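You operate a simulated robot arm through the tools that you are given. There is no shell and no other tool. Be economical: measure what you need, move in short steps, check, and stop when the job is done.

The job below is to be done with a simulated robot arm. You get a single attempt, and the scene is never put back.

JOB
Crank four turns of wire onto the round dark plate.
Fine: first reset the counter and free the brake; put the brake back on hold after.

Only the result counts: the job must be done as asked and must still hold three seconds after the hand-in. Knocking over, shifting, dropping, spilling or breaking anything else fails it.

ROBOT AND FRAMES
A 6-joint arm with a two-finger parallel gripper on a trunk, on a base that drives. Base frame: it is fixed to the floor where the robot stands at the start and does not move with it; the origin is under the middle of the robot, x ahead of it, y to its left, z up. Readings come in m, degrees, newtons and seconds.
With the tool pointing down near the work surface it reaches from about 0.26 to 0.68 m from the robot's upright axis, wherever it stands. Its first joint turns from -166.0 to 166.0 degrees. Places, roughly: blue button marked inch [0.8, -0.3, 0.5]; green button marked wind [0.8, -0.1, 0.5]; grey button marked reset [0.8, 0.2, 0.5]; handle marked hand crank [1.1, 0, 0.9]; knob marked drive [0.8, -0.1, 0.7]; knob marked tension [0.8, -0.6, 0.7]; lever marked coil brake [0.8, -0.7, 0.7]; lever marked segments [0.8, -0.2, 0.6]; lever marked wire clamp [0.8, -0.4, 0.7]; screen marked turns made [0.8, 0, 0.9]. Payload 4.1 kg.
The TCP is the grasp point between the finger pads, 0.023 m short of the fingertips. In the tool frame z runs along the fingers and y along their closing line. The gripper opens to 0.094 m. The fingers are 0.038 m wide and 0.01 m thick; the gripper's body (0.054 by 0.096 m) begins 0.039 m behind the TCP.
Orientation is that of the tool frame in the base frame, as a unit quaternion [x, y, z, w]. With the fingers straight down and closing along the base's y, the tool's x points along the base's -x, its y along +y and its z along -z.

CONTROLS
- The arm moves only by the tool step_arm. Its argument "deltas" is a list of rows, each an object (a shift or turn left out is 0, a gripper value left out holds the last) with "dp": the shift along the base's x, y, z in units of 200 mm (1.0 is 200 mm), a list of three; "turn": the turn, a rotation vector about the base's x, y, z in units of 90 degrees (1.0 is 90 degrees), a list of three. In form: [{"dp": [tx, ty, tz], "turn": [ax, ay, az]}, ...]. A call has 1 to 10 rows; each row is the pose to reach, as a shift and turn from the pose commanded when the call began. "fingers" is the closure, from 0 (fully open) to 1 (shut), set as the call begins (left out, the last holds). A call with a number of a shift or a turn outside -1 to 1 is refused whole. Rows are played at 5 a second. More than 0.05 m and 8.6 degrees between two rows, or a gripper value outside its range, and nothing of the call is played. Where a pose cannot be reached the arm comes as near as it can. A force on the tool above 90 N (or 10 N above the force at the start of the call, whichever is more), or a blocked arm, ends the call early, and 0.2 s more pass. Each finger travels about 0.045 m/s and halts on what it meets, pressing with about 27 N; the grip force reading is that of the motor and also rises with nothing between the fingers. The clock runs only during rows and for 0.2 s after the last one: add rows that repeat a pose to give the fingers time. The reply holds the time, the measured pose of the TCP, the force on the tool along the base axes, the opening and the grip force, in the units named above and with some noise, with the torque about the TCP (base axes, N m) and any sound that the robot's microphone picked up.
- Cameras (640 x 400 px; columns grow to the right, rows downward): "scene" is now at [0.0245, 0.1768, 1.3036]; the picture's right is [0.04, -1.00, 0.00], its down [-0.77, -0.03, -0.63] and it looks along [0.63, 0.02, -0.77] (base axes); focal length 288 px, centre (320, 200). "wrist" rides on the gripper at [0.086, 0.016, -0.074] in the tool frame; the picture's right is [-0.18, 0.98, 0.00], its down [-0.58, -0.11, -0.81] and it looks along [-0.79, -0.15, 0.59] (tool axes); focal length 243 px, centre (320, 200). There is no depth. A picture from a camera that has moved, and an enlarged one, comes with that camera's place and axes in the base frame and with its lens. The place of the scene camera against the robot may be out by one fixed shift of up to 0.018 m in any direction.
- camera(camera): a new picture of that camera. The clock stands still meanwhile.
- slide_trunk(by): slides the trunk up (or, below 0, down) by that many m; the arm and the scene camera ride with it, the base frame stays. It gives what a move gives, with no picture.
- steer(legs): drives the robot by 1 to 6 legs, each [ahead, turn to the left] in m and degrees, along the robot's own axes; the way and the turn of a leg run together, so that a leg with both is an arc; at most 1.5 m and 180 degrees a leg. The arm and the cameras ride along, it lands a little off, and it stops where it bumps. It gives what a move gives.
- pan_tilt(pan, tilt): turns the head with the scene camera to pan (to the left, within 155 degrees either way) and tilt (down, from -29 to 69), counted from straight ahead of the robot. It gives what a move gives.
- close_up(camera, box): a new picture of the part [left, top, right, bottom] of that camera's present view, enlarged. The clock stands still meanwhile.
- finish_job(): hands the job in; it is judged then, once.

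Work in short steps. Places have to be worked out from the pictures, the camera data and where the tool is seen: move nearer, look again, correct. Check each grasp and each placing, and mend what went wrong. You have 120 turns and 78 pictures in all, those below and enlarged ones among them. Open the gripper and draw the arm clear of the work before you hand the job in, unless the task says otherwise.

The tools are called after "Emit:" by a JSON object that holds its "op" and its "data". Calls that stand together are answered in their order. step_arm: Moves the arm, as the interface text tells. Its arguments: {"type":"object","properties":{"deltas":{"type":"array"},"fingers":{"type":"number"}},"required":["deltas"]} The other tools are called the same way: slide_trunk (by) slides the trunk up or down; steer (legs) drives the base; pan_tilt (pan, tilt) turns the head that bears the scene camera; camera (camera) takes a picture; close_up (camera, box) takes an enlarged picture of a part of a camera's view; finish_job () hands the job in.

At the start:

```text
clock: 0.0
tool_pos: [0.4281, 0.252, 0.639]
orientation: [0.0, 1.0, 0.0, 0.0]
ft_force: [-0.3, 0.9, 0.1]
torque: [0.01, -0.01, 0.01]
opening: 0.094
grip_force: 0.1
trunk travel left (down, up): [-0.275, 0.315]
robot x, y, heading: [0.0019, 0.0013, -0.2]
head pan, tilt: [2.2, 50.7]
```

scene: 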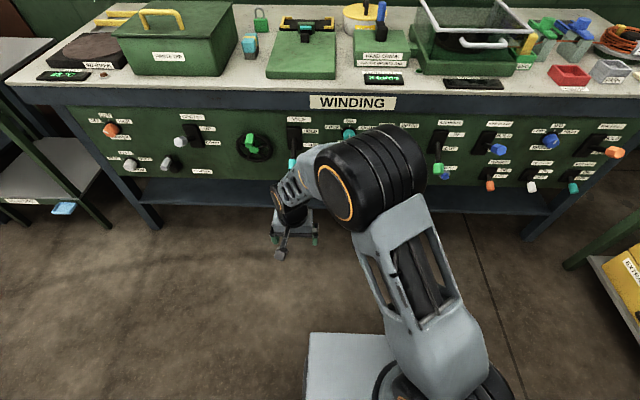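
wrist: 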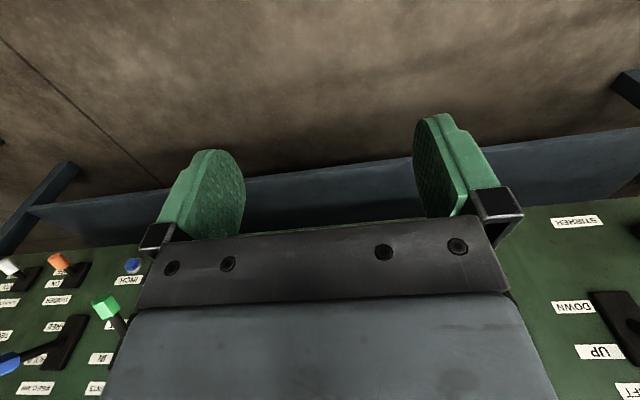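

I start by looking closely at the bench panel and the top to read the labels.

Emit:
{"op": "close_up", "data": {"camera": "scene", "box": [230, 0, 440, 130]}}

Emit:
{"op": "close_up", "data": {"camera": "scene", "box": [400, 80, 640, 230]}}

Emit:
{"op": "close_up", "data": {"camera": "scene", "box": [30, 0, 270, 180]}}

Emit:
{"op": "close_up", "data": {"camera": "scene", "box": [400, 0, 640, 100]}}

```text
3.05 times, centred on (335, 65) of scene
camera zoom: at [0.0245, 0.1768, 1.3036], right [0.04, -1.0, 0.0], down [-0.77, -0.03, -0.63], along [0.63, 0.02, -0.77], focal length 876 px, centre (274, 611)
```

zoom: 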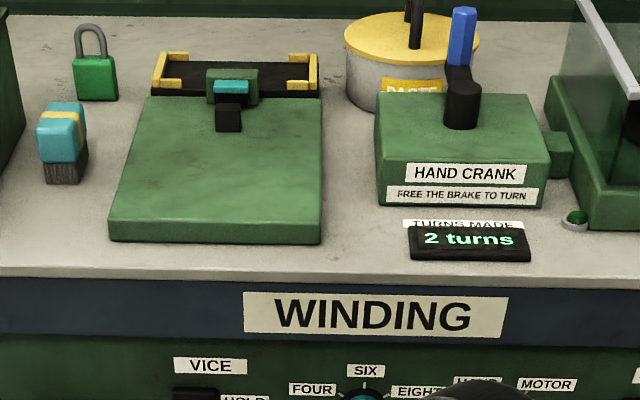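

```text
2.67 times, centred on (520, 155) of scene
camera zoom: at [0.0245, 0.1768, 1.3036], right [0.04, -1.0, 0.0], down [-0.77, -0.03, -0.63], along [0.63, 0.02, -0.77], focal length 767 px, centre (-213, 320)
```

zoom: 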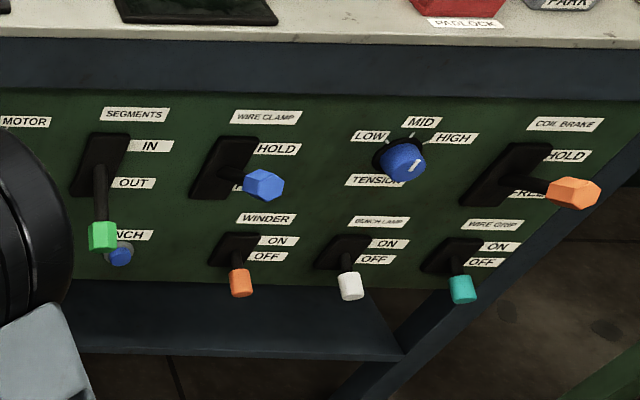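

```text
2.22 times, centred on (150, 90) of scene
camera zoom: at [0.0245, 0.1768, 1.3036], right [0.04, -1.0, 0.0], down [-0.77, -0.03, -0.63], along [0.63, 0.02, -0.77], focal length 639 px, centre (698, 444)
```

zoom: 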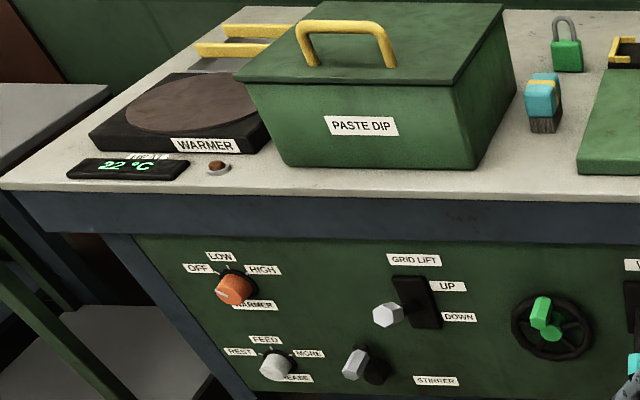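

```text
2.67 times, centred on (520, 50) of scene
camera zoom: at [0.0245, 0.1768, 1.3036], right [0.04, -1.0, 0.0], down [-0.77, -0.03, -0.63], along [0.63, 0.02, -0.77], focal length 767 px, centre (-213, 600)
```

zoom: 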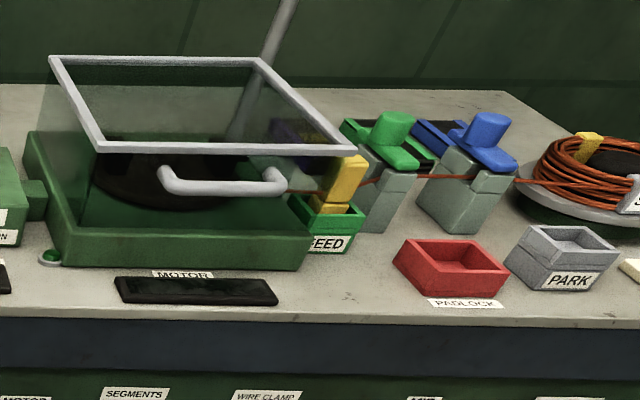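

Counter reads 2 turns; the arm hides the drive/wind controls. I swing the arm to the left to see the middle of the panel.

Emit:
{"op": "step_arm", "data": {"deltas": [{"dp": [-0.15, 0.15, 0]}, {"dp": [-0.3, 0.3, 0]}, {"dp": [-0.45, 0.45, 0]}, {"dp": [-0.6, 0.6, 0]}, {"dp": [-0.75, 0.75, 0]}, {"dp": [-0.85, 0.95, 0]}], "fingers": 1}}

Emit:
{"op": "pan_tilt", "data": {"pan": -10, "tilt": 40}}

Emit:
{"op": "camera", "data": {"camera": "scene"}}

```text
clock: 1.4
tool_pos: [0.257, 0.4411, 0.6399]
orientation: [0.001, 1.0, 0.0, 0.0]
ft_force: [0.0, 0.2, -0.2]
torque: [0.0, 0.0, -0.03]
opening: 0.0
grip_force: 27.0
trunk travel left (down, up): [-0.275, 0.315]
robot x, y, heading: [0.0012, -0.0029, 0.0]
head pan, tilt: [2.2, 50.7]
```

```text
clock: 2.1
tool_pos: [0.2571, 0.4403, 0.6418]
orientation: [0.0, 1.0, -0.001, 0.0]
ft_force: [-0.4, -0.5, 0.5]
torque: [-0.02, -0.01, 0.02]
opening: 0.0
grip_force: 26.9
trunk travel left (down, up): [-0.275, 0.315]
robot x, y, heading: [-0.0002, 0.0053, -0.1]
head pan, tilt: [-10.0, 40.0]
```

```text
71 pictures are left
camera scene: at [0.0319, 0.1592, 1.3187], right [-0.17, -0.98, 0.0], down [-0.63, 0.11, -0.77], along [0.75, -0.13, -0.64], focal length 288 px, centre (320, 200)
```

scene: 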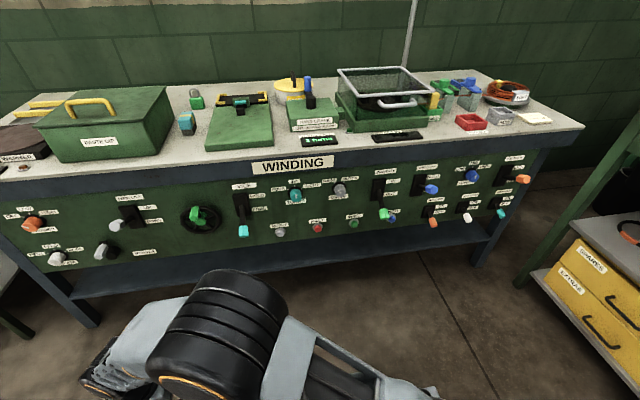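

Now the middle of the panel is free; I enlarge it.

Emit:
{"op": "close_up", "data": {"camera": "scene", "box": [215, 150, 395, 262]}}

Emit:
{"op": "close_up", "data": {"camera": "scene", "box": [360, 140, 540, 252]}}

Emit:
{"op": "close_up", "data": {"camera": "scene", "box": [270, 55, 450, 167]}}

Emit:
{"op": "close_up", "data": {"camera": "scene", "box": [400, 65, 560, 165]}}

```text
3.56 times, centred on (305, 206) of scene
camera zoom: at [0.0319, 0.1592, 1.3187], right [-0.17, -0.98, 0.0], down [-0.63, 0.11, -0.77], along [0.75, -0.13, -0.64], focal length 1022 px, centre (373, 179)
```

zoom: 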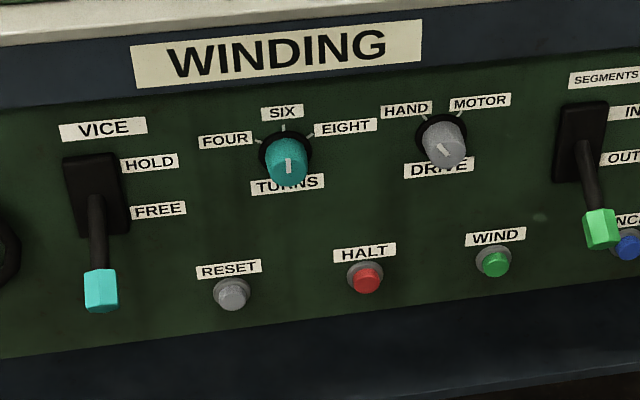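

```text
3.56 times, centred on (450, 196) of scene
camera zoom: at [0.0319, 0.1592, 1.3187], right [-0.17, -0.98, 0.0], down [-0.63, 0.11, -0.77], along [0.75, -0.13, -0.64], focal length 1022 px, centre (-142, 214)
```

zoom: 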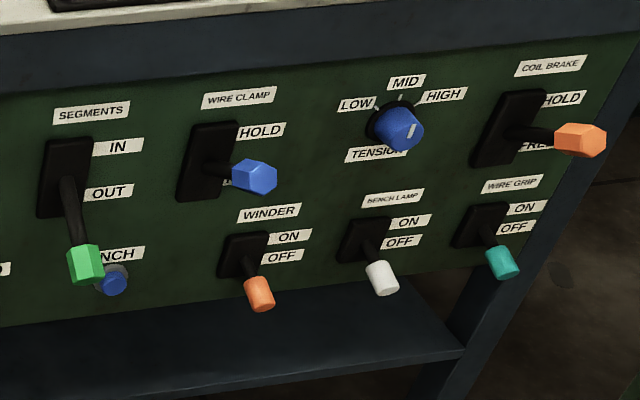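

```text
3.56 times, centred on (360, 111) of scene
camera zoom: at [0.0319, 0.1592, 1.3187], right [-0.17, -0.98, 0.0], down [-0.63, 0.11, -0.77], along [0.75, -0.13, -0.64], focal length 1022 px, centre (178, 516)
```

zoom: 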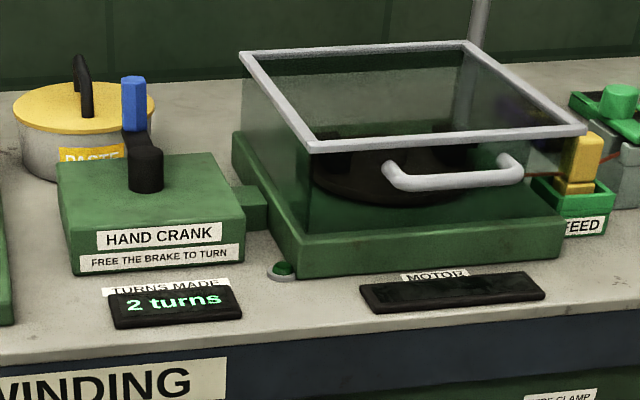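

```text
4.00 times, centred on (480, 115) of scene
camera zoom: at [0.0319, 0.1592, 1.3187], right [-0.17, -0.98, 0.0], down [-0.63, 0.11, -0.77], along [0.75, -0.13, -0.64], focal length 1150 px, centre (-320, 540)
```

zoom: 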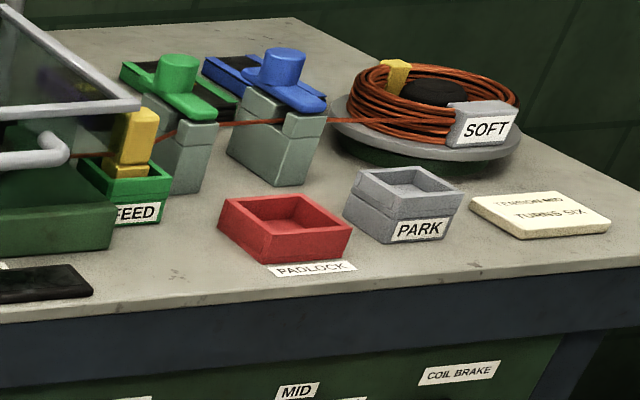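

Brake is on HOLD, drive knob seems on HAND, counter at 2. I'll point the tool forward at the panel, then drive nearer for the reset button.

Emit:
{"op": "step_arm", "data": {"deltas": [{"dp": [0.05, -0.12, 0], "turn": [0, -0.09, 0]}, {"dp": [0.1, -0.24, 0], "turn": [0, -0.18, 0]}, {"dp": [0.15, -0.36, 0], "turn": [0, -0.27, 0]}, {"dp": [0.2, -0.48, 0], "turn": [0, -0.36, 0]}, {"dp": [0.25, -0.6, 0], "turn": [0, -0.45, 0]}, {"dp": [0.3, -0.72, 0], "turn": [0, -0.54, 0]}, {"dp": [0.35, -0.84, 0], "turn": [0, -0.63, 0]}, {"dp": [0.4, -0.96, 0], "turn": [0, -0.72, 0]}, {"dp": [0.45, -1.0, 0], "turn": [0, -0.81, 0]}, {"dp": [0.5, -1.0, 0], "turn": [0, -0.9, 0]}]}}

Emit:
{"op": "step_arm", "data": {"deltas": [{"turn": [0, -0.05, 0]}, {"turn": [0, -0.1, 0]}, {"turn": [0, -0.1, 0]}]}}

Emit:
{"op": "pan_tilt", "data": {"pan": 0, "tilt": 40}}

Emit:
{"op": "camera", "data": {"camera": "scene"}}

Emit:
{"op": "camera", "data": {"camera": "wrist"}}

```text
clock: 4.3
tool_pos: [0.3797, 0.2896, 0.6793]
orientation: [-0.002, 0.762, -0.01, 0.648]
ft_force: [1.2, 0.4, 0.0]
torque: [-0.02, 0.02, 0.0]
opening: 0.0
grip_force: 26.8
out of reach, approached as far as the arm can: row 8, 9, 10
trunk travel left (down, up): [-0.275, 0.315]
robot x, y, heading: [-0.0008, -0.0003, -0.0]
head pan, tilt: [-10.0, 40.0]
```

```text
clock: 5.1
tool_pos: [0.3869, 0.3075, 0.6922]
orientation: [-0.001, 0.707, -0.003, 0.707]
ft_force: [0.2, -0.9, 0.0]
torque: [-0.01, 0.02, -0.02]
opening: 0.0
grip_force: 26.8
out of reach, approached as far as the arm can: row 1, 2, 3
trunk travel left (down, up): [-0.275, 0.315]
robot x, y, heading: [-0.0009, -0.0013, -0.1]
head pan, tilt: [-10.0, 40.0]
```

```text
clock: 5.9
tool_pos: [0.3875, 0.3085, 0.6911]
orientation: [-0.003, 0.708, -0.003, 0.706]
ft_force: [0.8, 0.2, 0.9]
torque: [-0.02, -0.02, 0.0]
opening: 0.0
grip_force: 27.6
trunk travel left (down, up): [-0.275, 0.315]
robot x, y, heading: [0.0003, 0.0004, -0.1]
head pan, tilt: [0.0, 40.0]
```

```text
66 pictures are left
camera scene: at [0.0332, 0.1739, 1.3187], right [0.0, -1.0, 0.0], down [-0.64, 0.0, -0.77], along [0.77, 0.0, -0.64], focal length 288 px, centre (320, 200)
```

scene: 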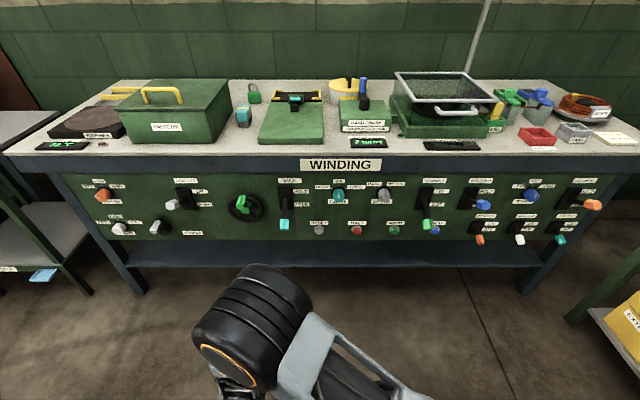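

```text
65 pictures are left
camera wrist: at [0.3122, 0.3243, 0.6058], right [0.0, 0.98, 0.18], down [-0.81, -0.1, 0.58], along [0.59, -0.14, 0.79], focal length 243 px, centre (320, 200)
```

wrist: 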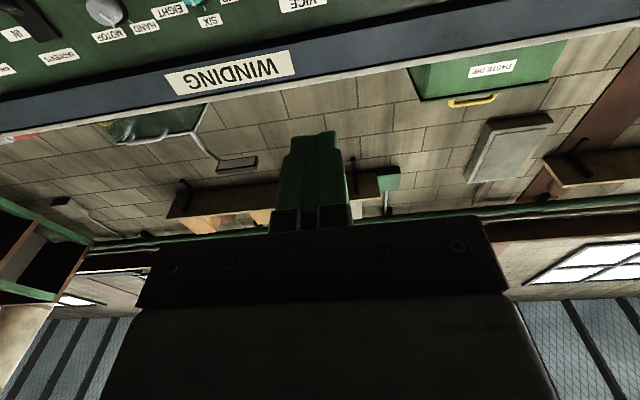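

The tool points forward now. From the picture the reset button lies near (0.83, 0.17, 0.5), brake knob near (0.75, -0.71, 0.70). I drive 0.2 m ahead and bring the tool to face reset.

Emit:
{"op": "steer", "data": {"legs": [[0.2, 0]]}}

Emit:
{"op": "step_arm", "data": {"deltas": [{"dp": [0.1, -0.13, -0.2]}, {"dp": [0.2, -0.26, -0.4]}, {"dp": [0.3, -0.4, -0.55]}, {"dp": [0.35, -0.55, -0.7]}, {"dp": [0.4, -0.68, -0.85]}, {"dp": [0.4, -0.68, -0.96]}]}}

Emit:
{"op": "camera", "data": {"camera": "wrist"}}

Emit:
{"op": "camera", "data": {"camera": "scene"}}

```text
clock: 7.5
tool_pos: [0.5876, 0.3079, 0.6923]
orientation: [-0.001, 0.708, -0.005, 0.706]
ft_force: [0.1, -0.3, -0.4]
torque: [0.0, 0.01, 0.0]
opening: 0.0001
grip_force: 27.2
trunk travel left (down, up): [-0.275, 0.315]
robot x, y, heading: [0.1958, 0.0022, -0.1]
head pan, tilt: [0.0, 40.0]
```

```text
refused: row 1 steps farther than a row can; nothing moved
```

```text
64 pictures are left
camera wrist: at [0.5128, 0.3242, 0.6058], right [0.0, 0.98, 0.18], down [-0.81, -0.1, 0.58], along [0.59, -0.15, 0.79], focal length 243 px, centre (320, 200)
```

wrist: 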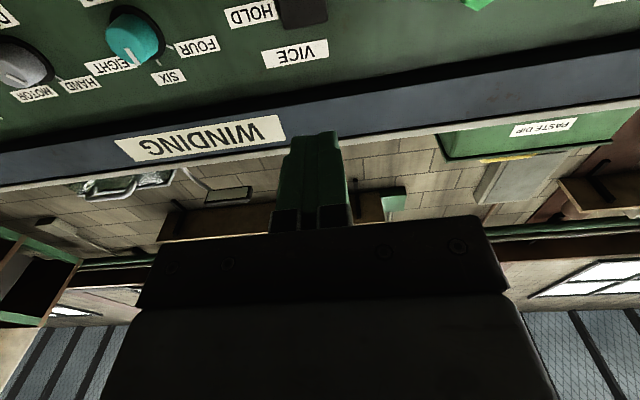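

```text
63 pictures are left
camera scene: at [0.2337, 0.1738, 1.3187], right [0.0, -1.0, 0.0], down [-0.64, 0.0, -0.77], along [0.77, 0.0, -0.64], focal length 288 px, centre (320, 200)
```

scene: 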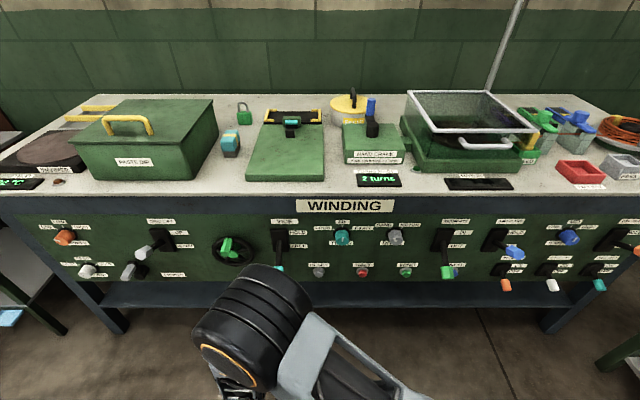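

Two views triangulate reset at about (0.845, 0.175, 0.48). I move the tool in front of it in shorter rows.

Emit:
{"op": "step_arm", "data": {"deltas": [{"dp": [0.0, -0.15, -0.15]}, {"dp": [0.0, -0.3, -0.3]}, {"dp": [0.05, -0.45, -0.45]}, {"dp": [0.1, -0.6, -0.6]}, {"dp": [0.2, -0.67, -0.78]}, {"dp": [0.3, -0.67, -0.95]}, {"dp": [0.35, -0.67, -1.0]}, {"dp": [0.35, -0.67, -1.0]}]}}

Emit:
{"op": "camera", "data": {"camera": "wrist"}}

Emit:
{"op": "camera", "data": {"camera": "scene"}}

```text
clock: 8.6
tool_pos: [0.693, 0.2871, 0.5944]
orientation: [-0.014, 0.696, -0.011, 0.718]
ft_force: [-23.7, 2.2, 3.7]
torque: [-0.04, -0.51, 0.14]
opening: 0.0001
grip_force: 26.7
out of reach, approached as far as the arm can: row 1, 2, 3, 4, 5
trunk travel left (down, up): [-0.275, 0.315]
robot x, y, heading: [0.2004, -0.0006, -0.0]
head pan, tilt: [0.0, 40.0]
stopped in row 5: the force on the tool passed its limit at 117 N (the readings are from after the stop); the commanded pose is now the measured one
```

```text
62 pictures are left
camera wrist: at [0.6211, 0.2998, 0.5062], right [-0.01, 0.99, 0.15], down [-0.82, -0.09, 0.56], along [0.57, -0.12, 0.82], focal length 243 px, centre (320, 200)
```

wrist: 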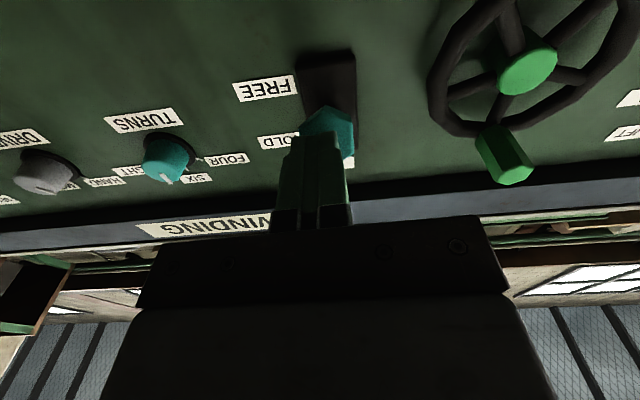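

```text
61 pictures are left
camera scene: at [0.2292, 0.1734, 1.319], right [0.01, -1.0, 0.0], down [-0.64, 0.0, -0.77], along [0.77, 0.0, -0.64], focal length 288 px, centre (320, 200)
```

scene: 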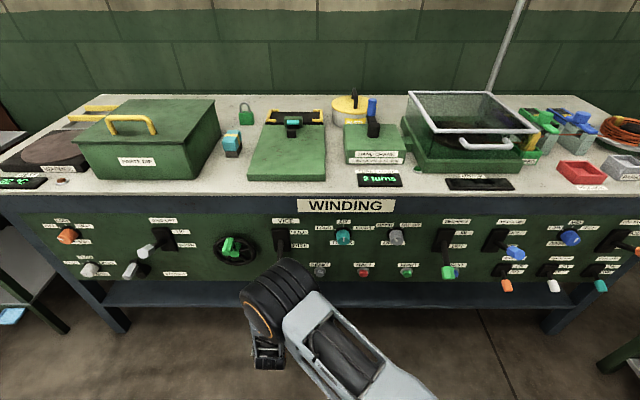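

The tool bumped the vice knob because the pose was too cramped. I back the base off and check the vice lever.

Emit:
{"op": "steer", "data": {"legs": [[-0.15, 0]]}}

Emit:
{"op": "camera", "data": {"camera": "wrist"}}

Emit:
{"op": "close_up", "data": {"camera": "scene", "box": [200, 160, 440, 310]}}

```text
clock: 10.0
tool_pos: [0.5467, 0.284, 0.5941]
orientation: [-0.012, 0.697, -0.012, 0.717]
ft_force: [0.0, -0.1, 0.2]
torque: [-0.01, 0.0, 0.04]
opening: 0.0
grip_force: 26.9
trunk travel left (down, up): [-0.275, 0.315]
robot x, y, heading: [0.0523, -0.002, 0.4]
head pan, tilt: [0.0, 40.0]
```

```text
60 pictures are left
camera wrist: at [0.4745, 0.2987, 0.5048], right [0.0, 0.99, 0.15], down [-0.82, -0.09, 0.56], along [0.57, -0.12, 0.81], focal length 243 px, centre (320, 200)
```

wrist: 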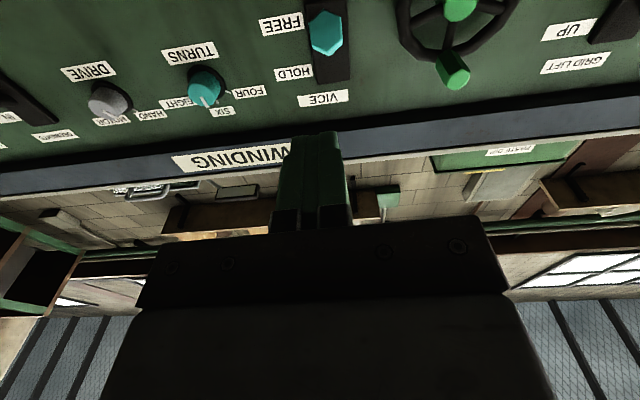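

```text
2.67 times, centred on (320, 235) of scene
camera zoom: at [0.0839, 0.1736, 1.3187], right [0.0, -1.0, 0.0], down [-0.64, 0.0, -0.77], along [0.77, 0.0, -0.64], focal length 767 px, centre (320, 107)
```

zoom: 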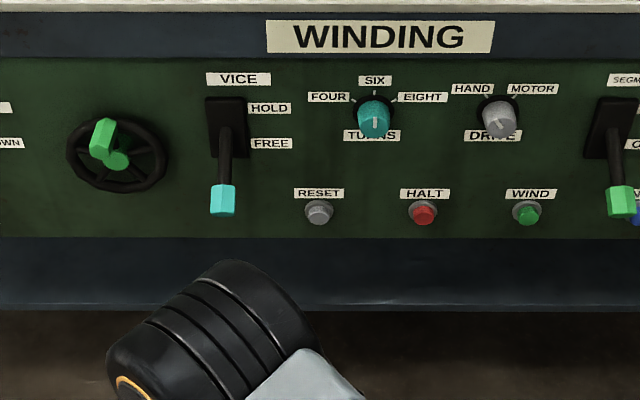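

Vice is unchanged (FREE), and DRIVE points at HAND. Now I bring the tool to y=0.175, z=0.48 well clear of the panel.

Emit:
{"op": "step_arm", "data": {"deltas": [{"dp": [0.05, -0.15, 0]}, {"dp": [0.1, -0.3, -0.1], "turn": [0, -0.015, 0]}, {"dp": [0.1, -0.45, -0.25], "turn": [0, -0.015, 0]}, {"dp": [0.1, -0.55, -0.4], "turn": [0, -0.015, 0]}, {"dp": [0.1, -0.55, -0.57], "turn": [0, -0.015, 0]}, {"dp": [0.1, -0.55, -0.57], "turn": [0, -0.015, 0]}]}}

Emit:
{"op": "camera", "data": {"camera": "wrist"}}

```text
clock: 11.4
tool_pos: [0.6085, 0.2044, 0.4712]
orientation: [-0.022, 0.687, -0.032, 0.726]
ft_force: [0.3, -0.4, -0.1]
torque: [0.01, -0.03, 0.02]
opening: 0.0002
grip_force: 26.6
out of reach, approached as far as the arm can: row 1, 2, 3, 4, 5, 6
trunk travel left (down, up): [-0.275, 0.315]
robot x, y, heading: [0.0529, -0.0009, 0.2]
head pan, tilt: [0.0, 40.0]
```

```text
58 pictures are left
camera wrist: at [0.5382, 0.2162, 0.3802], right [0.0, 0.99, 0.11], down [-0.84, -0.06, 0.54], along [0.55, -0.1, 0.83], focal length 243 px, centre (320, 200)
```

wrist: 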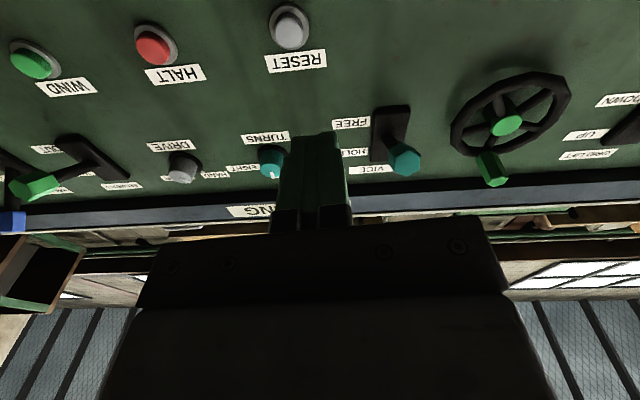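

Pattern shows the arm is limited when too close in; extending outward should be fine. I advance toward (0.72, 0.175, 0.478) with tool leveled.

Emit:
{"op": "step_arm", "data": {"deltas": [{"dp": [0.15, -0.03, 0.0], "turn": [0.0, 0.01, 0.0]}, {"dp": [0.35, -0.09, 0.01], "turn": [0.02, 0.035, 0.02]}, {"dp": [0.55, -0.15, 0.02], "turn": [0.02, 0.035, 0.02]}, {"dp": [0.55, -0.15, 0.03], "turn": [0.02, 0.035, 0.02]}]}}

Emit:
{"op": "camera", "data": {"camera": "wrist"}}

Emit:
{"op": "close_up", "data": {"camera": "scene", "box": [200, 160, 440, 310]}}

```text
clock: 12.4
tool_pos: [0.7189, 0.1756, 0.478]
orientation: [-0.011, 0.708, 0.01, 0.706]
ft_force: [-0.2, -0.3, 0.1]
torque: [0.02, 0.0, -0.01]
opening: 0.0
grip_force: 27.4
out of reach, approached as far as the arm can: row 2
trunk travel left (down, up): [-0.275, 0.315]
robot x, y, heading: [0.0524, -0.0018, 0.3]
head pan, tilt: [0.0, 40.0]
```

```text
57 pictures are left
camera wrist: at [0.6437, 0.1898, 0.3924], right [-0.03, 0.98, 0.18], down [-0.8, -0.13, 0.58], along [0.6, -0.13, 0.79], focal length 243 px, centre (320, 200)
```

wrist: 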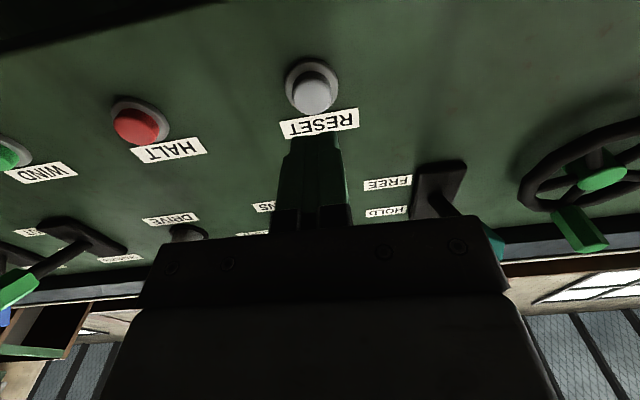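

```text
2.67 times, centred on (320, 235) of scene
camera zoom: at [0.0838, 0.1735, 1.3187], right [0.0, -1.0, 0.0], down [-0.64, 0.0, -0.77], along [0.77, 0.0, -0.64], focal length 767 px, centre (320, 107)
```

zoom: 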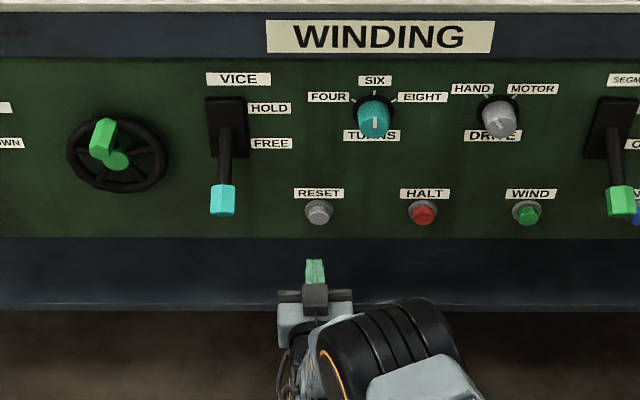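

Combined views place the reset button cap at ~(0.84, 0.170, 0.503). I line up and creep in.

Emit:
{"op": "step_arm", "data": {"deltas": [{"dp": [0.1, -0.03, 0.125]}, {"dp": [0.25, -0.03, 0.125]}, {"dp": [0.36, -0.03, 0.125]}, {"dp": [0.4, -0.03, 0.125]}, {"dp": [0.43, -0.03, 0.125]}, {"dp": [0.45, -0.03, 0.125]}]}}

Emit:
{"op": "camera", "data": {"camera": "wrist"}}

```text
clock: 13.8
tool_pos: [0.8041, 0.1687, 0.5028]
orientation: [-0.011, 0.708, 0.01, 0.706]
ft_force: [-79.5, -13.2, 11.1]
torque: [0.01, 0.71, -0.39]
opening: 0.0
grip_force: 27.0
trunk travel left (down, up): [-0.275, 0.315]
robot x, y, heading: [0.0511, 0.0002, 0.2]
head pan, tilt: [0.0, 40.0]
heard: click
```

```text
55 pictures are left
camera wrist: at [0.7274, 0.1833, 0.4166], right [-0.03, 0.98, 0.18], down [-0.8, -0.13, 0.59], along [0.6, -0.13, 0.79], focal length 243 px, centre (320, 200)
```

wrist: 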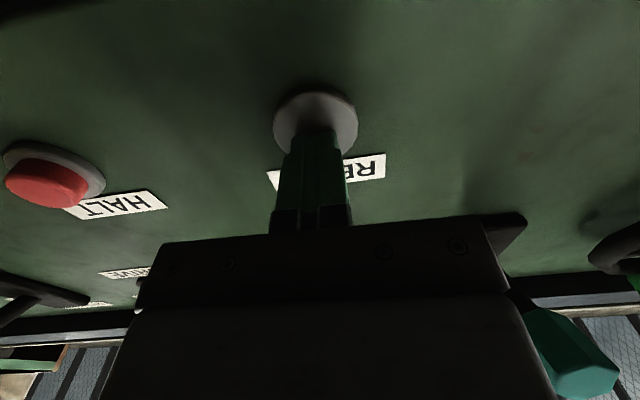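

Click heard. I back straight off and check the counter; then look at the brake.

Emit:
{"op": "step_arm", "data": {"deltas": [{"dp": [-0.1, 0, 0]}, {"dp": [-0.3, 0, 0]}, {"dp": [-0.45, 0, 0]}]}}

Emit:
{"op": "close_up", "data": {"camera": "scene", "box": [300, 70, 460, 170]}}

```text
clock: 14.6
tool_pos: [0.7187, 0.171, 0.5048]
orientation: [-0.012, 0.707, 0.006, 0.707]
ft_force: [-0.3, 0.0, -0.1]
torque: [-0.01, -0.02, -0.01]
opening: 0.0
grip_force: 26.8
trunk travel left (down, up): [-0.275, 0.315]
robot x, y, heading: [0.0504, -0.0048, 0.1]
head pan, tilt: [0.0, 40.0]
```

```text
4.00 times, centred on (380, 120) of scene
camera zoom: at [0.0843, 0.1734, 1.3187], right [0.0, -1.0, 0.0], down [-0.64, 0.0, -0.77], along [0.77, 0.0, -0.64], focal length 1150 px, centre (80, 520)
```

zoom: 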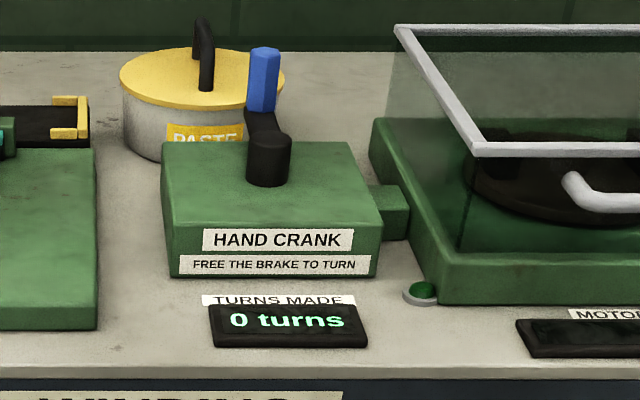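

Counter is at 0. I back the base up and look to the right side to plan the drive toward the brake.

Emit:
{"op": "steer", "data": {"legs": [[-0.3, 0]]}}

Emit:
{"op": "pan_tilt", "data": {"pan": -40, "tilt": 40}}

Emit:
{"op": "camera", "data": {"camera": "scene"}}

```text
clock: 16.6
tool_pos: [0.4185, 0.1701, 0.5037]
orientation: [-0.012, 0.708, 0.007, 0.706]
ft_force: [0.2, -0.6, -0.4]
torque: [-0.02, -0.01, -0.02]
opening: 0.0
grip_force: 27.1
trunk travel left (down, up): [-0.275, 0.315]
robot x, y, heading: [-0.2452, -0.0015, 0.3]
head pan, tilt: [0.0, 40.0]
```

```text
clock: 17.7
tool_pos: [0.4187, 0.1702, 0.5036]
orientation: [-0.013, 0.708, 0.007, 0.706]
ft_force: [0.1, 0.9, 0.2]
torque: [0.01, -0.02, 0.0]
opening: 0.0
grip_force: 27.0
trunk travel left (down, up): [-0.275, 0.315]
robot x, y, heading: [-0.2471, -0.0018, 0.2]
head pan, tilt: [-40.0, 40.0]
```

```text
53 pictures are left
camera scene: at [-0.2359, 0.1178, 1.3187], right [-0.64, -0.77, 0.0], down [-0.49, 0.41, -0.77], along [0.59, -0.49, -0.64], focal length 288 px, centre (320, 200)
```

scene: 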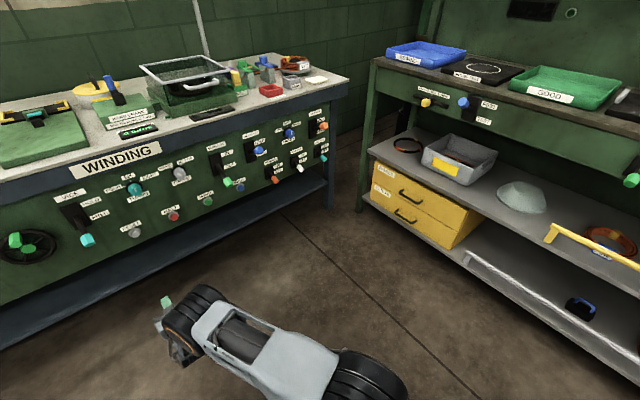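

The neighbouring bench front is at about y=-1.15. I take a diagonal path keeping the tool clear of both benches.

Emit:
{"op": "steer", "data": {"legs": [[-0.2, 0], [0, -50], [0.65, 0], [0, 50]]}}

Emit:
{"op": "pan_tilt", "data": {"pan": -8, "tilt": 35}}

Emit:
{"op": "camera", "data": {"camera": "scene"}}

Emit:
{"op": "camera", "data": {"camera": "wrist"}}

```text
clock: 27.1
tool_pos: [0.6404, -0.3299, 0.5036]
orientation: [-0.012, 0.708, 0.007, 0.706]
ft_force: [-0.2, 0.1, 0.2]
torque: [0.0, 0.0, 0.0]
opening: 0.0002
grip_force: 26.7
trunk travel left (down, up): [-0.275, 0.315]
robot x, y, heading: [-0.0289, -0.5007, 0.3]
head pan, tilt: [-40.0, 40.0]
```

```text
clock: 28.0
tool_pos: [0.6388, -0.3292, 0.5033]
orientation: [-0.012, 0.708, 0.007, 0.706]
ft_force: [0.2, 0.2, 0.4]
torque: [0.0, -0.02, 0.03]
opening: 0.0001
grip_force: 26.5
trunk travel left (down, up): [-0.275, 0.315]
robot x, y, heading: [-0.0258, -0.5025, 0.5]
head pan, tilt: [-8.0, 35.0]
```

```text
52 pictures are left
camera scene: at [0.0058, -0.34, 1.3263], right [-0.14, -0.99, 0.0], down [-0.57, 0.08, -0.82], along [0.81, -0.11, -0.57], focal length 288 px, centre (320, 200)
```

scene: 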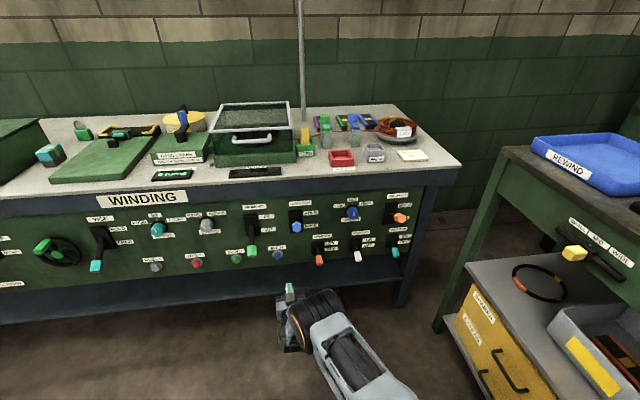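

```text
51 pictures are left
camera wrist: at [0.5631, -0.3154, 0.4176], right [-0.03, 0.98, 0.17], down [-0.8, -0.13, 0.58], along [0.6, -0.12, 0.79], focal length 243 px, centre (320, 200)
```

wrist: 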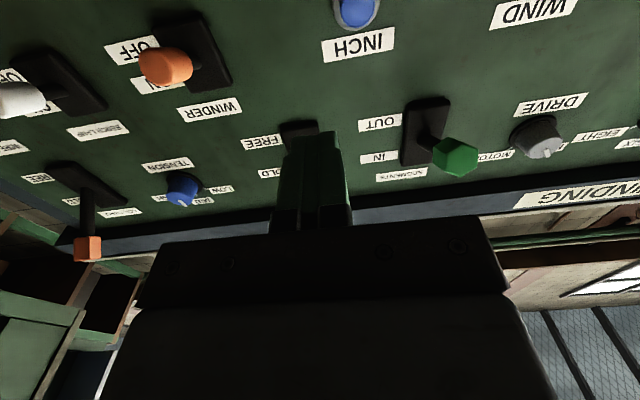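

The brake knob triangulates to about (0.73, -0.71, 0.705), lever up (HOLD). I'll bring the opened gripper in front of it, staying clear of the other knobs.

Emit:
{"op": "step_arm", "data": {"deltas": [{"dp": [0, -0.2, 0.1]}, {"dp": [0, -0.4, 0.2]}, {"dp": [0, -0.6, 0.3]}, {"dp": [0, -0.8, 0.4]}, {"dp": [0, -1.0, 0.5]}], "fingers": 0.3}}

Emit:
{"op": "step_arm", "data": {"deltas": [{"dp": [0, -0.2, 0.1]}, {"dp": [0, -0.4, 0.2]}, {"dp": [0, -0.6, 0.3]}, {"dp": [0, -0.8, 0.4]}, {"dp": [0, -0.9, 0.5]}, {"dp": [0, -0.9, 0.5]}]}}

Emit:
{"op": "camera", "data": {"camera": "wrist"}}

Emit:
{"op": "close_up", "data": {"camera": "scene", "box": [320, 160, 480, 260]}}

```text
clock: 29.2
tool_pos: [0.6458, -0.4227, 0.6085]
orientation: [0.008, 0.711, -0.038, 0.702]
ft_force: [-0.3, -0.3, -0.3]
torque: [0.0, -0.04, -0.01]
opening: 0.0656
grip_force: 0.1
out of reach, approached as far as the arm can: row 1, 2, 3, 4, 5
trunk travel left (down, up): [-0.275, 0.315]
robot x, y, heading: [-0.0304, -0.5008, 0.4]
head pan, tilt: [-8.0, 35.0]
```

```text
clock: 30.6
tool_pos: [0.6514, -0.4895, 0.7158]
orientation: [0.053, 0.712, -0.06, 0.697]
ft_force: [-0.3, 1.1, -0.3]
torque: [0.02, 0.05, 0.01]
opening: 0.0656
grip_force: 0.1
out of reach, approached as far as the arm can: row 1, 2, 3, 4, 5, 6
trunk travel left (down, up): [-0.275, 0.315]
robot x, y, heading: [-0.0289, -0.4986, 0.4]
head pan, tilt: [-8.0, 35.0]
```

```text
50 pictures are left
camera wrist: at [0.5787, -0.4618, 0.6304], right [0.16, 0.97, 0.17], down [-0.8, 0.03, 0.6], along [0.58, -0.24, 0.78], focal length 243 px, centre (320, 200)
```

wrist: 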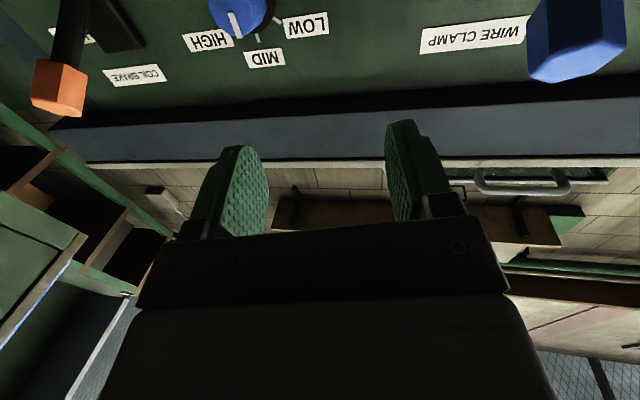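

```text
4.00 times, centred on (400, 210) of scene
camera zoom: at [0.0058, -0.34, 1.3263], right [-0.13, -0.99, 0.0], down [-0.57, 0.08, -0.82], along [0.81, -0.11, -0.57], focal length 1150 px, centre (0, 160)
```

zoom: 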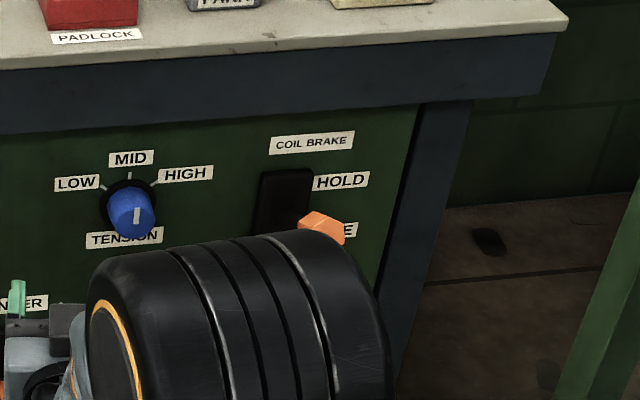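

The arm is limited when folded (minimum radius ~0.68 for forward pointing). I back the base a little so the arm extends more, then move over to the knob.

Emit:
{"op": "steer", "data": {"legs": [[-0.12, 0]]}}

Emit:
{"op": "step_arm", "data": {"deltas": [{"dp": [0.2, -0.1, 0], "turn": [-0.02, 0, 0.02]}, {"dp": [0.4, -0.25, 0], "turn": [-0.05, 0, 0.05]}, {"dp": [0.52, -0.4, 0], "turn": [-0.07, 0, 0.08]}, {"dp": [0.52, -0.6, -0.02], "turn": [-0.09, 0, 0.11]}, {"dp": [0.52, -0.8, -0.04], "turn": [-0.09, 0, 0.11]}, {"dp": [0.52, -1.0, -0.05], "turn": [-0.09, 0, 0.11]}, {"dp": [0.52, -1.0, -0.05], "turn": [-0.09, 0, 0.11]}]}}

Emit:
{"op": "camera", "data": {"camera": "wrist"}}

```text
clock: 31.9
tool_pos: [0.531, -0.4901, 0.7147]
orientation: [0.054, 0.711, -0.06, 0.698]
ft_force: [0.0, 0.0, 0.5]
torque: [-0.01, 0.02, 0.03]
opening: 0.066
grip_force: 0.0
trunk travel left (down, up): [-0.275, 0.315]
robot x, y, heading: [-0.1525, -0.5027, 0.3]
head pan, tilt: [-8.0, 35.0]
```

```text
clock: 33.5
tool_pos: [0.6951, -0.5267, 0.7248]
orientation: [0.001, 0.72, -0.104, 0.687]
ft_force: [0.6, -1.0, -0.2]
torque: [0.0, 0.0, 0.0]
opening: 0.0659
grip_force: 0.1
out of reach, approached as far as the arm can: row 1, 2, 3, 4, 5, 6, 7
trunk travel left (down, up): [-0.275, 0.315]
robot x, y, heading: [-0.1493, -0.5017, 0.1]
head pan, tilt: [-8.0, 35.0]
```

```text
48 pictures are left
camera wrist: at [0.619, -0.5126, 0.6393], right [0.15, 0.99, 0.04], down [-0.78, 0.1, 0.62], along [0.61, -0.12, 0.78], focal length 243 px, centre (320, 200)
```

wrist: 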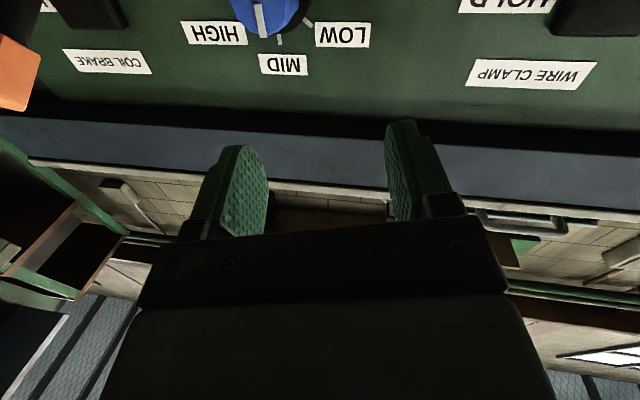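

Forward pointing isn't possible on the right side of the arm. A tool-down grip on the knob (fingers either side in y) works for both directions and later for the crank, so I turn the tool down again, clear of the bench.

Emit:
{"op": "step_arm", "data": {"deltas": [{"dp": [-0.15, 0, 0.05], "turn": [0.014, 0.093, 0]}, {"dp": [-0.3, 0, 0.1], "turn": [0.028, 0.186, 0]}, {"dp": [-0.45, 0, 0.15], "turn": [0.042, 0.279, 0]}, {"dp": [-0.6, 0, 0.2], "turn": [0.056, 0.372, 0]}, {"dp": [-0.75, 0, 0.25], "turn": [0.07, 0.465, 0]}, {"dp": [-0.85, 0, 0.3], "turn": [0.084, 0.558, 0]}, {"dp": [-0.95, 0, 0.35], "turn": [0.098, 0.651, 0]}, {"dp": [-1.0, 0, 0.4], "turn": [0.112, 0.744, 0]}, {"dp": [-1.0, 0, 0.45], "turn": [0.126, 0.837, 0]}, {"dp": [-1.0, 0, 0.5], "turn": [0.14, 0.93, 0]}], "fingers": 0.2}}

Emit:
{"op": "step_arm", "data": {"deltas": [{"turn": [0.006, 0.036, 0]}, {"turn": [0.006, 0.036, 0]}]}}

```text
clock: 35.7
tool_pos: [0.4929, -0.5312, 0.8223]
orientation: [0.001, 1.0, -0.005, 0.028]
ft_force: [0.4, -0.4, 0.0]
torque: [0.0, -0.04, 0.0]
opening: 0.075
grip_force: 0.1
out of reach, approached as far as the arm can: row 5
trunk travel left (down, up): [-0.275, 0.315]
robot x, y, heading: [-0.1525, -0.5024, 0.0]
head pan, tilt: [-8.0, 35.0]
```

```text
clock: 36.3
tool_pos: [0.4932, -0.5297, 0.8212]
orientation: [0.0, 1.0, -0.001, 0.0]
ft_force: [-0.5, -0.8, -0.5]
torque: [-0.02, -0.04, 0.04]
opening: 0.0753
grip_force: 0.1
trunk travel left (down, up): [-0.275, 0.315]
robot x, y, heading: [-0.1494, -0.5025, -0.1]
head pan, tilt: [-8.0, 35.0]
```

Tool is down again. I retract the arm a little and drive 0.3 m forward, then take pictures near the brake.

Emit:
{"op": "step_arm", "data": {"deltas": [{"dp": [-0.2, -0.15, 0]}, {"dp": [-0.4, -0.3, 0]}, {"dp": [-0.6, -0.45, 0]}, {"dp": [-0.6, -0.65, 0]}, {"dp": [-0.6, -0.9, 0]}]}}

Emit:
{"op": "steer", "data": {"legs": [[0.29, 0]]}}

Emit:
{"op": "camera", "data": {"camera": "wrist"}}

Emit:
{"op": "camera", "data": {"camera": "scene"}}

```text
clock: 37.5
tool_pos: [0.3741, -0.7104, 0.821]
orientation: [0.0, 1.0, 0.0, 0.0]
ft_force: [0.0, -0.1, 0.6]
torque: [-0.04, 0.0, 0.0]
opening: 0.0753
grip_force: 0.0
trunk travel left (down, up): [-0.275, 0.315]
robot x, y, heading: [-0.15, -0.4995, 0.3]
head pan, tilt: [-8.0, 35.0]
```

```text
clock: 39.5
tool_pos: [0.6625, -0.7092, 0.8218]
orientation: [0.0, 1.0, 0.0, 0.001]
ft_force: [-0.2, 0.3, 0.3]
torque: [0.0, -0.01, 0.0]
opening: 0.0753
grip_force: 0.0
trunk travel left (down, up): [-0.275, 0.315]
robot x, y, heading: [0.135, -0.5016, 0.0]
head pan, tilt: [-8.0, 35.0]
```

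```text
47 pictures are left
camera wrist: at [0.575, -0.6922, 0.8959], right [0.18, 0.98, 0.0], down [0.58, -0.11, 0.81], along [0.79, -0.15, -0.59], focal length 243 px, centre (320, 200)
```

wrist: 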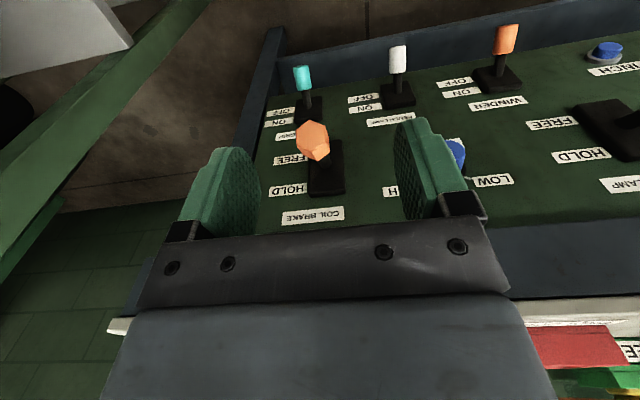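

```text
46 pictures are left
camera scene: at [0.1724, -0.3394, 1.3263], right [-0.13, -0.99, 0.0], down [-0.57, 0.08, -0.82], along [0.81, -0.11, -0.57], focal length 288 px, centre (320, 200)
```

scene: 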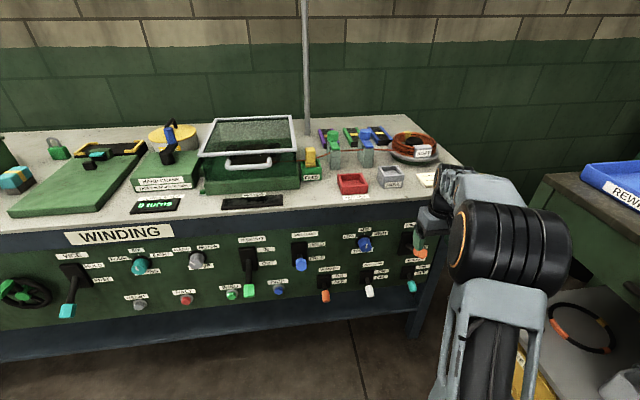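

Wrist view puts the knob at about (0.731, -0.728, 0.705). I shift y, descend in front of it and check.

Emit:
{"op": "step_arm", "data": {"deltas": [{"dp": [-0.05, -0.09, -0.1]}, {"dp": [-0.05, -0.09, -0.3]}, {"dp": [-0.05, -0.09, -0.5]}, {"dp": [0.02, -0.09, -0.57]}, {"dp": [0.12, -0.09, -0.57]}, {"dp": [0.12, -0.09, -0.57]}]}}

Emit:
{"op": "camera", "data": {"camera": "wrist"}}

```text
clock: 40.9
tool_pos: [0.686, -0.7269, 0.706]
orientation: [0.0, 1.0, 0.0, 0.0]
ft_force: [-0.3, -0.5, 0.0]
torque: [-0.01, -0.01, -0.01]
opening: 0.0753
grip_force: 0.2
trunk travel left (down, up): [-0.275, 0.315]
robot x, y, heading: [0.1384, -0.5001, 0.4]
head pan, tilt: [-8.0, 35.0]
```

```text
45 pictures are left
camera wrist: at [0.5993, -0.71, 0.7819], right [0.18, 0.98, 0.0], down [0.58, -0.11, 0.81], along [0.79, -0.15, -0.59], focal length 243 px, centre (320, 200)
```

wrist: 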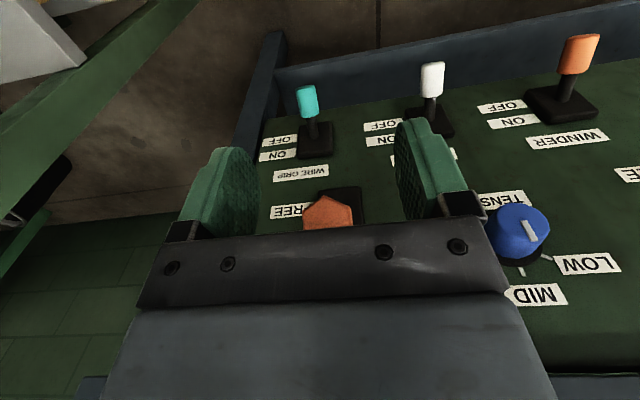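

Second ray agrees: knob at (0.737, -0.730, 0.697). I advance, close gently and check.

Emit:
{"op": "step_arm", "data": {"deltas": [{"dp": [0.1, -0.015, -0.03]}, {"dp": [0.2, -0.015, -0.045]}, {"dp": [0.255, -0.015, -0.045]}]}}

Emit:
{"op": "step_arm", "data": {"deltas": [{"dp": [0, 0, 0]}, {"dp": [0, 0, 0]}, {"dp": [0, 0, 0]}, {"dp": [0, 0, 0]}], "fingers": 0.75}}

Emit:
{"op": "camera", "data": {"camera": "wrist"}}

```text
clock: 41.7
tool_pos: [0.7374, -0.7305, 0.6968]
orientation: [0.0, 1.0, 0.0, -0.001]
ft_force: [-1.2, -0.6, -0.2]
torque: [-0.02, 0.01, -0.02]
opening: 0.0754
grip_force: 0.0
trunk travel left (down, up): [-0.275, 0.315]
robot x, y, heading: [0.1328, -0.5032, 0.4]
head pan, tilt: [-8.0, 35.0]
```

```text
clock: 42.7
tool_pos: [0.7369, -0.73, 0.6974]
orientation: [0.0, 1.0, 0.0, 0.0]
ft_force: [-0.1, 1.2, -0.6]
torque: [0.03, -0.05, 0.0]
opening: 0.0341
grip_force: 44.7
trunk travel left (down, up): [-0.275, 0.315]
robot x, y, heading: [0.1356, -0.5025, 0.5]
head pan, tilt: [-8.0, 35.0]
```

```text
44 pictures are left
camera wrist: at [0.6506, -0.7133, 0.7724], right [0.18, 0.98, 0.0], down [0.58, -0.11, 0.81], along [0.79, -0.15, -0.59], focal length 243 px, centre (320, 200)
```

wrist: 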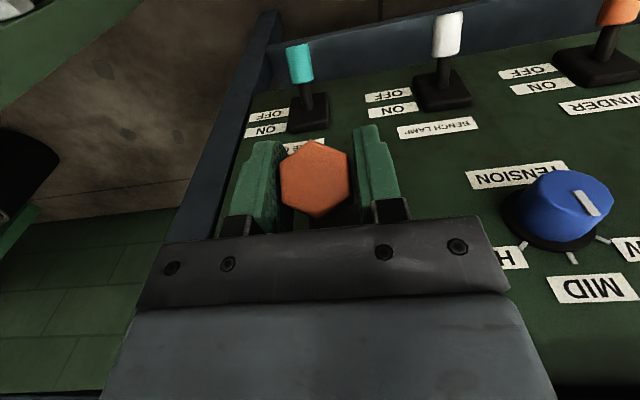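

Knob is held (0.034 m). The wire-grip knob sits just below, so I regrip 13 mm higher to keep the fingertips clear, before swinging the lever down.

Emit:
{"op": "step_arm", "data": {"deltas": [{"dp": [0, 0, 0]}, {"dp": [0, 0, 0]}, {"dp": [0, 0, 0.065]}, {"dp": [0, 0, 0.065]}], "fingers": 0.5}}

Emit:
{"op": "step_arm", "data": {"deltas": [{"dp": [0, 0, 0]}, {"dp": [0, 0, 0]}, {"dp": [0, 0, 0]}], "fingers": 0.75}}

Emit:
{"op": "step_arm", "data": {"deltas": [{"dp": [-0.03, 0, -0.08]}, {"dp": [-0.055, 0, -0.16]}, {"dp": [-0.07, 0, -0.24]}, {"dp": [-0.075, 0, -0.32]}, {"dp": [-0.065, 0, -0.4]}, {"dp": [-0.045, 0, -0.47]}]}}

Emit:
{"op": "camera", "data": {"camera": "wrist"}}

```text
clock: 43.7
tool_pos: [0.7377, -0.7304, 0.7106]
orientation: [0.0, 1.0, 0.0, 0.0]
ft_force: [0.2, 0.1, 0.1]
torque: [0.01, 0.03, 0.01]
opening: 0.047
grip_force: 0.1
trunk travel left (down, up): [-0.275, 0.315]
robot x, y, heading: [0.1431, -0.5043, 0.1]
head pan, tilt: [-8.0, 35.0]
```

```text
clock: 44.5
tool_pos: [0.738, -0.7307, 0.7102]
orientation: [0.0, 1.0, 0.0, 0.001]
ft_force: [-1.3, 1.1, -0.2]
torque: [0.05, 0.04, 0.02]
opening: 0.0337
grip_force: 44.7
trunk travel left (down, up): [-0.275, 0.315]
robot x, y, heading: [0.1374, -0.5046, 0.5]
head pan, tilt: [-8.0, 35.0]
```

```text
clock: 45.9
tool_pos: [0.7267, -0.73, 0.6154]
orientation: [-0.001, 1.0, 0.0, -0.001]
ft_force: [6.4, -2.1, 2.9]
torque: [0.13, -0.01, -0.04]
opening: 0.0339
grip_force: 25.7
trunk travel left (down, up): [-0.275, 0.315]
robot x, y, heading: [0.1398, -0.5035, 0.2]
head pan, tilt: [-8.0, 35.0]
```

```text
43 pictures are left
camera wrist: at [0.64, -0.7133, 0.6906], right [0.18, 0.98, 0.0], down [0.58, -0.11, 0.81], along [0.79, -0.15, -0.59], focal length 243 px, centre (320, 200)
```

wrist: 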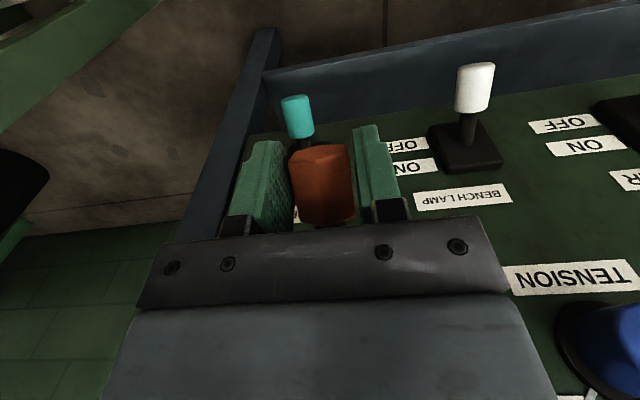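

Lever is most of the way down and the wire-grip knob is clear (z≈0.49). I push further to the stop.

Emit:
{"op": "step_arm", "data": {"deltas": [{"dp": [0.02, 0, -0.04]}, {"dp": [0.04, 0, -0.08]}, {"dp": [0.065, 0, -0.12]}, {"dp": [0.09, 0, -0.155]}]}}

Emit:
{"op": "camera", "data": {"camera": "wrist"}}

```text
clock: 46.9
tool_pos: [0.7392, -0.7293, 0.5977]
orientation: [0.0, 1.0, 0.0, 0.001]
ft_force: [-54.2, 20.3, 45.5]
torque: [-0.21, -4.51, 0.63]
opening: 0.0341
grip_force: 45.3
trunk travel left (down, up): [-0.275, 0.315]
robot x, y, heading: [0.1356, -0.5028, 0.3]
head pan, tilt: [-8.0, 35.0]
stopped in row 4: the force on the tool passed its limit at 97 N (the readings are from after the stop); the commanded pose is now the measured one
```

```text
42 pictures are left
camera wrist: at [0.6518, -0.7133, 0.6726], right [0.18, 0.98, 0.0], down [0.58, -0.11, 0.81], along [0.79, -0.15, -0.59], focal length 243 px, centre (320, 200)
```

wrist: 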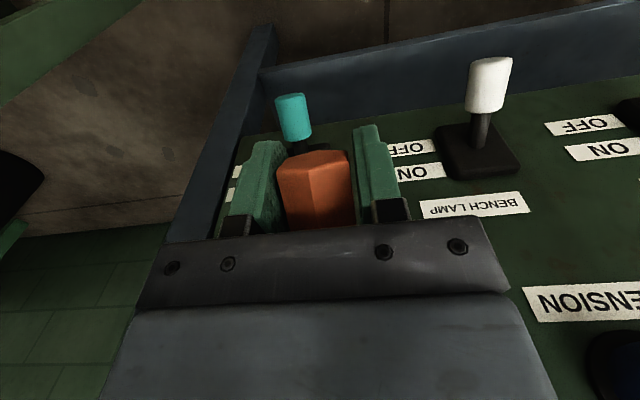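

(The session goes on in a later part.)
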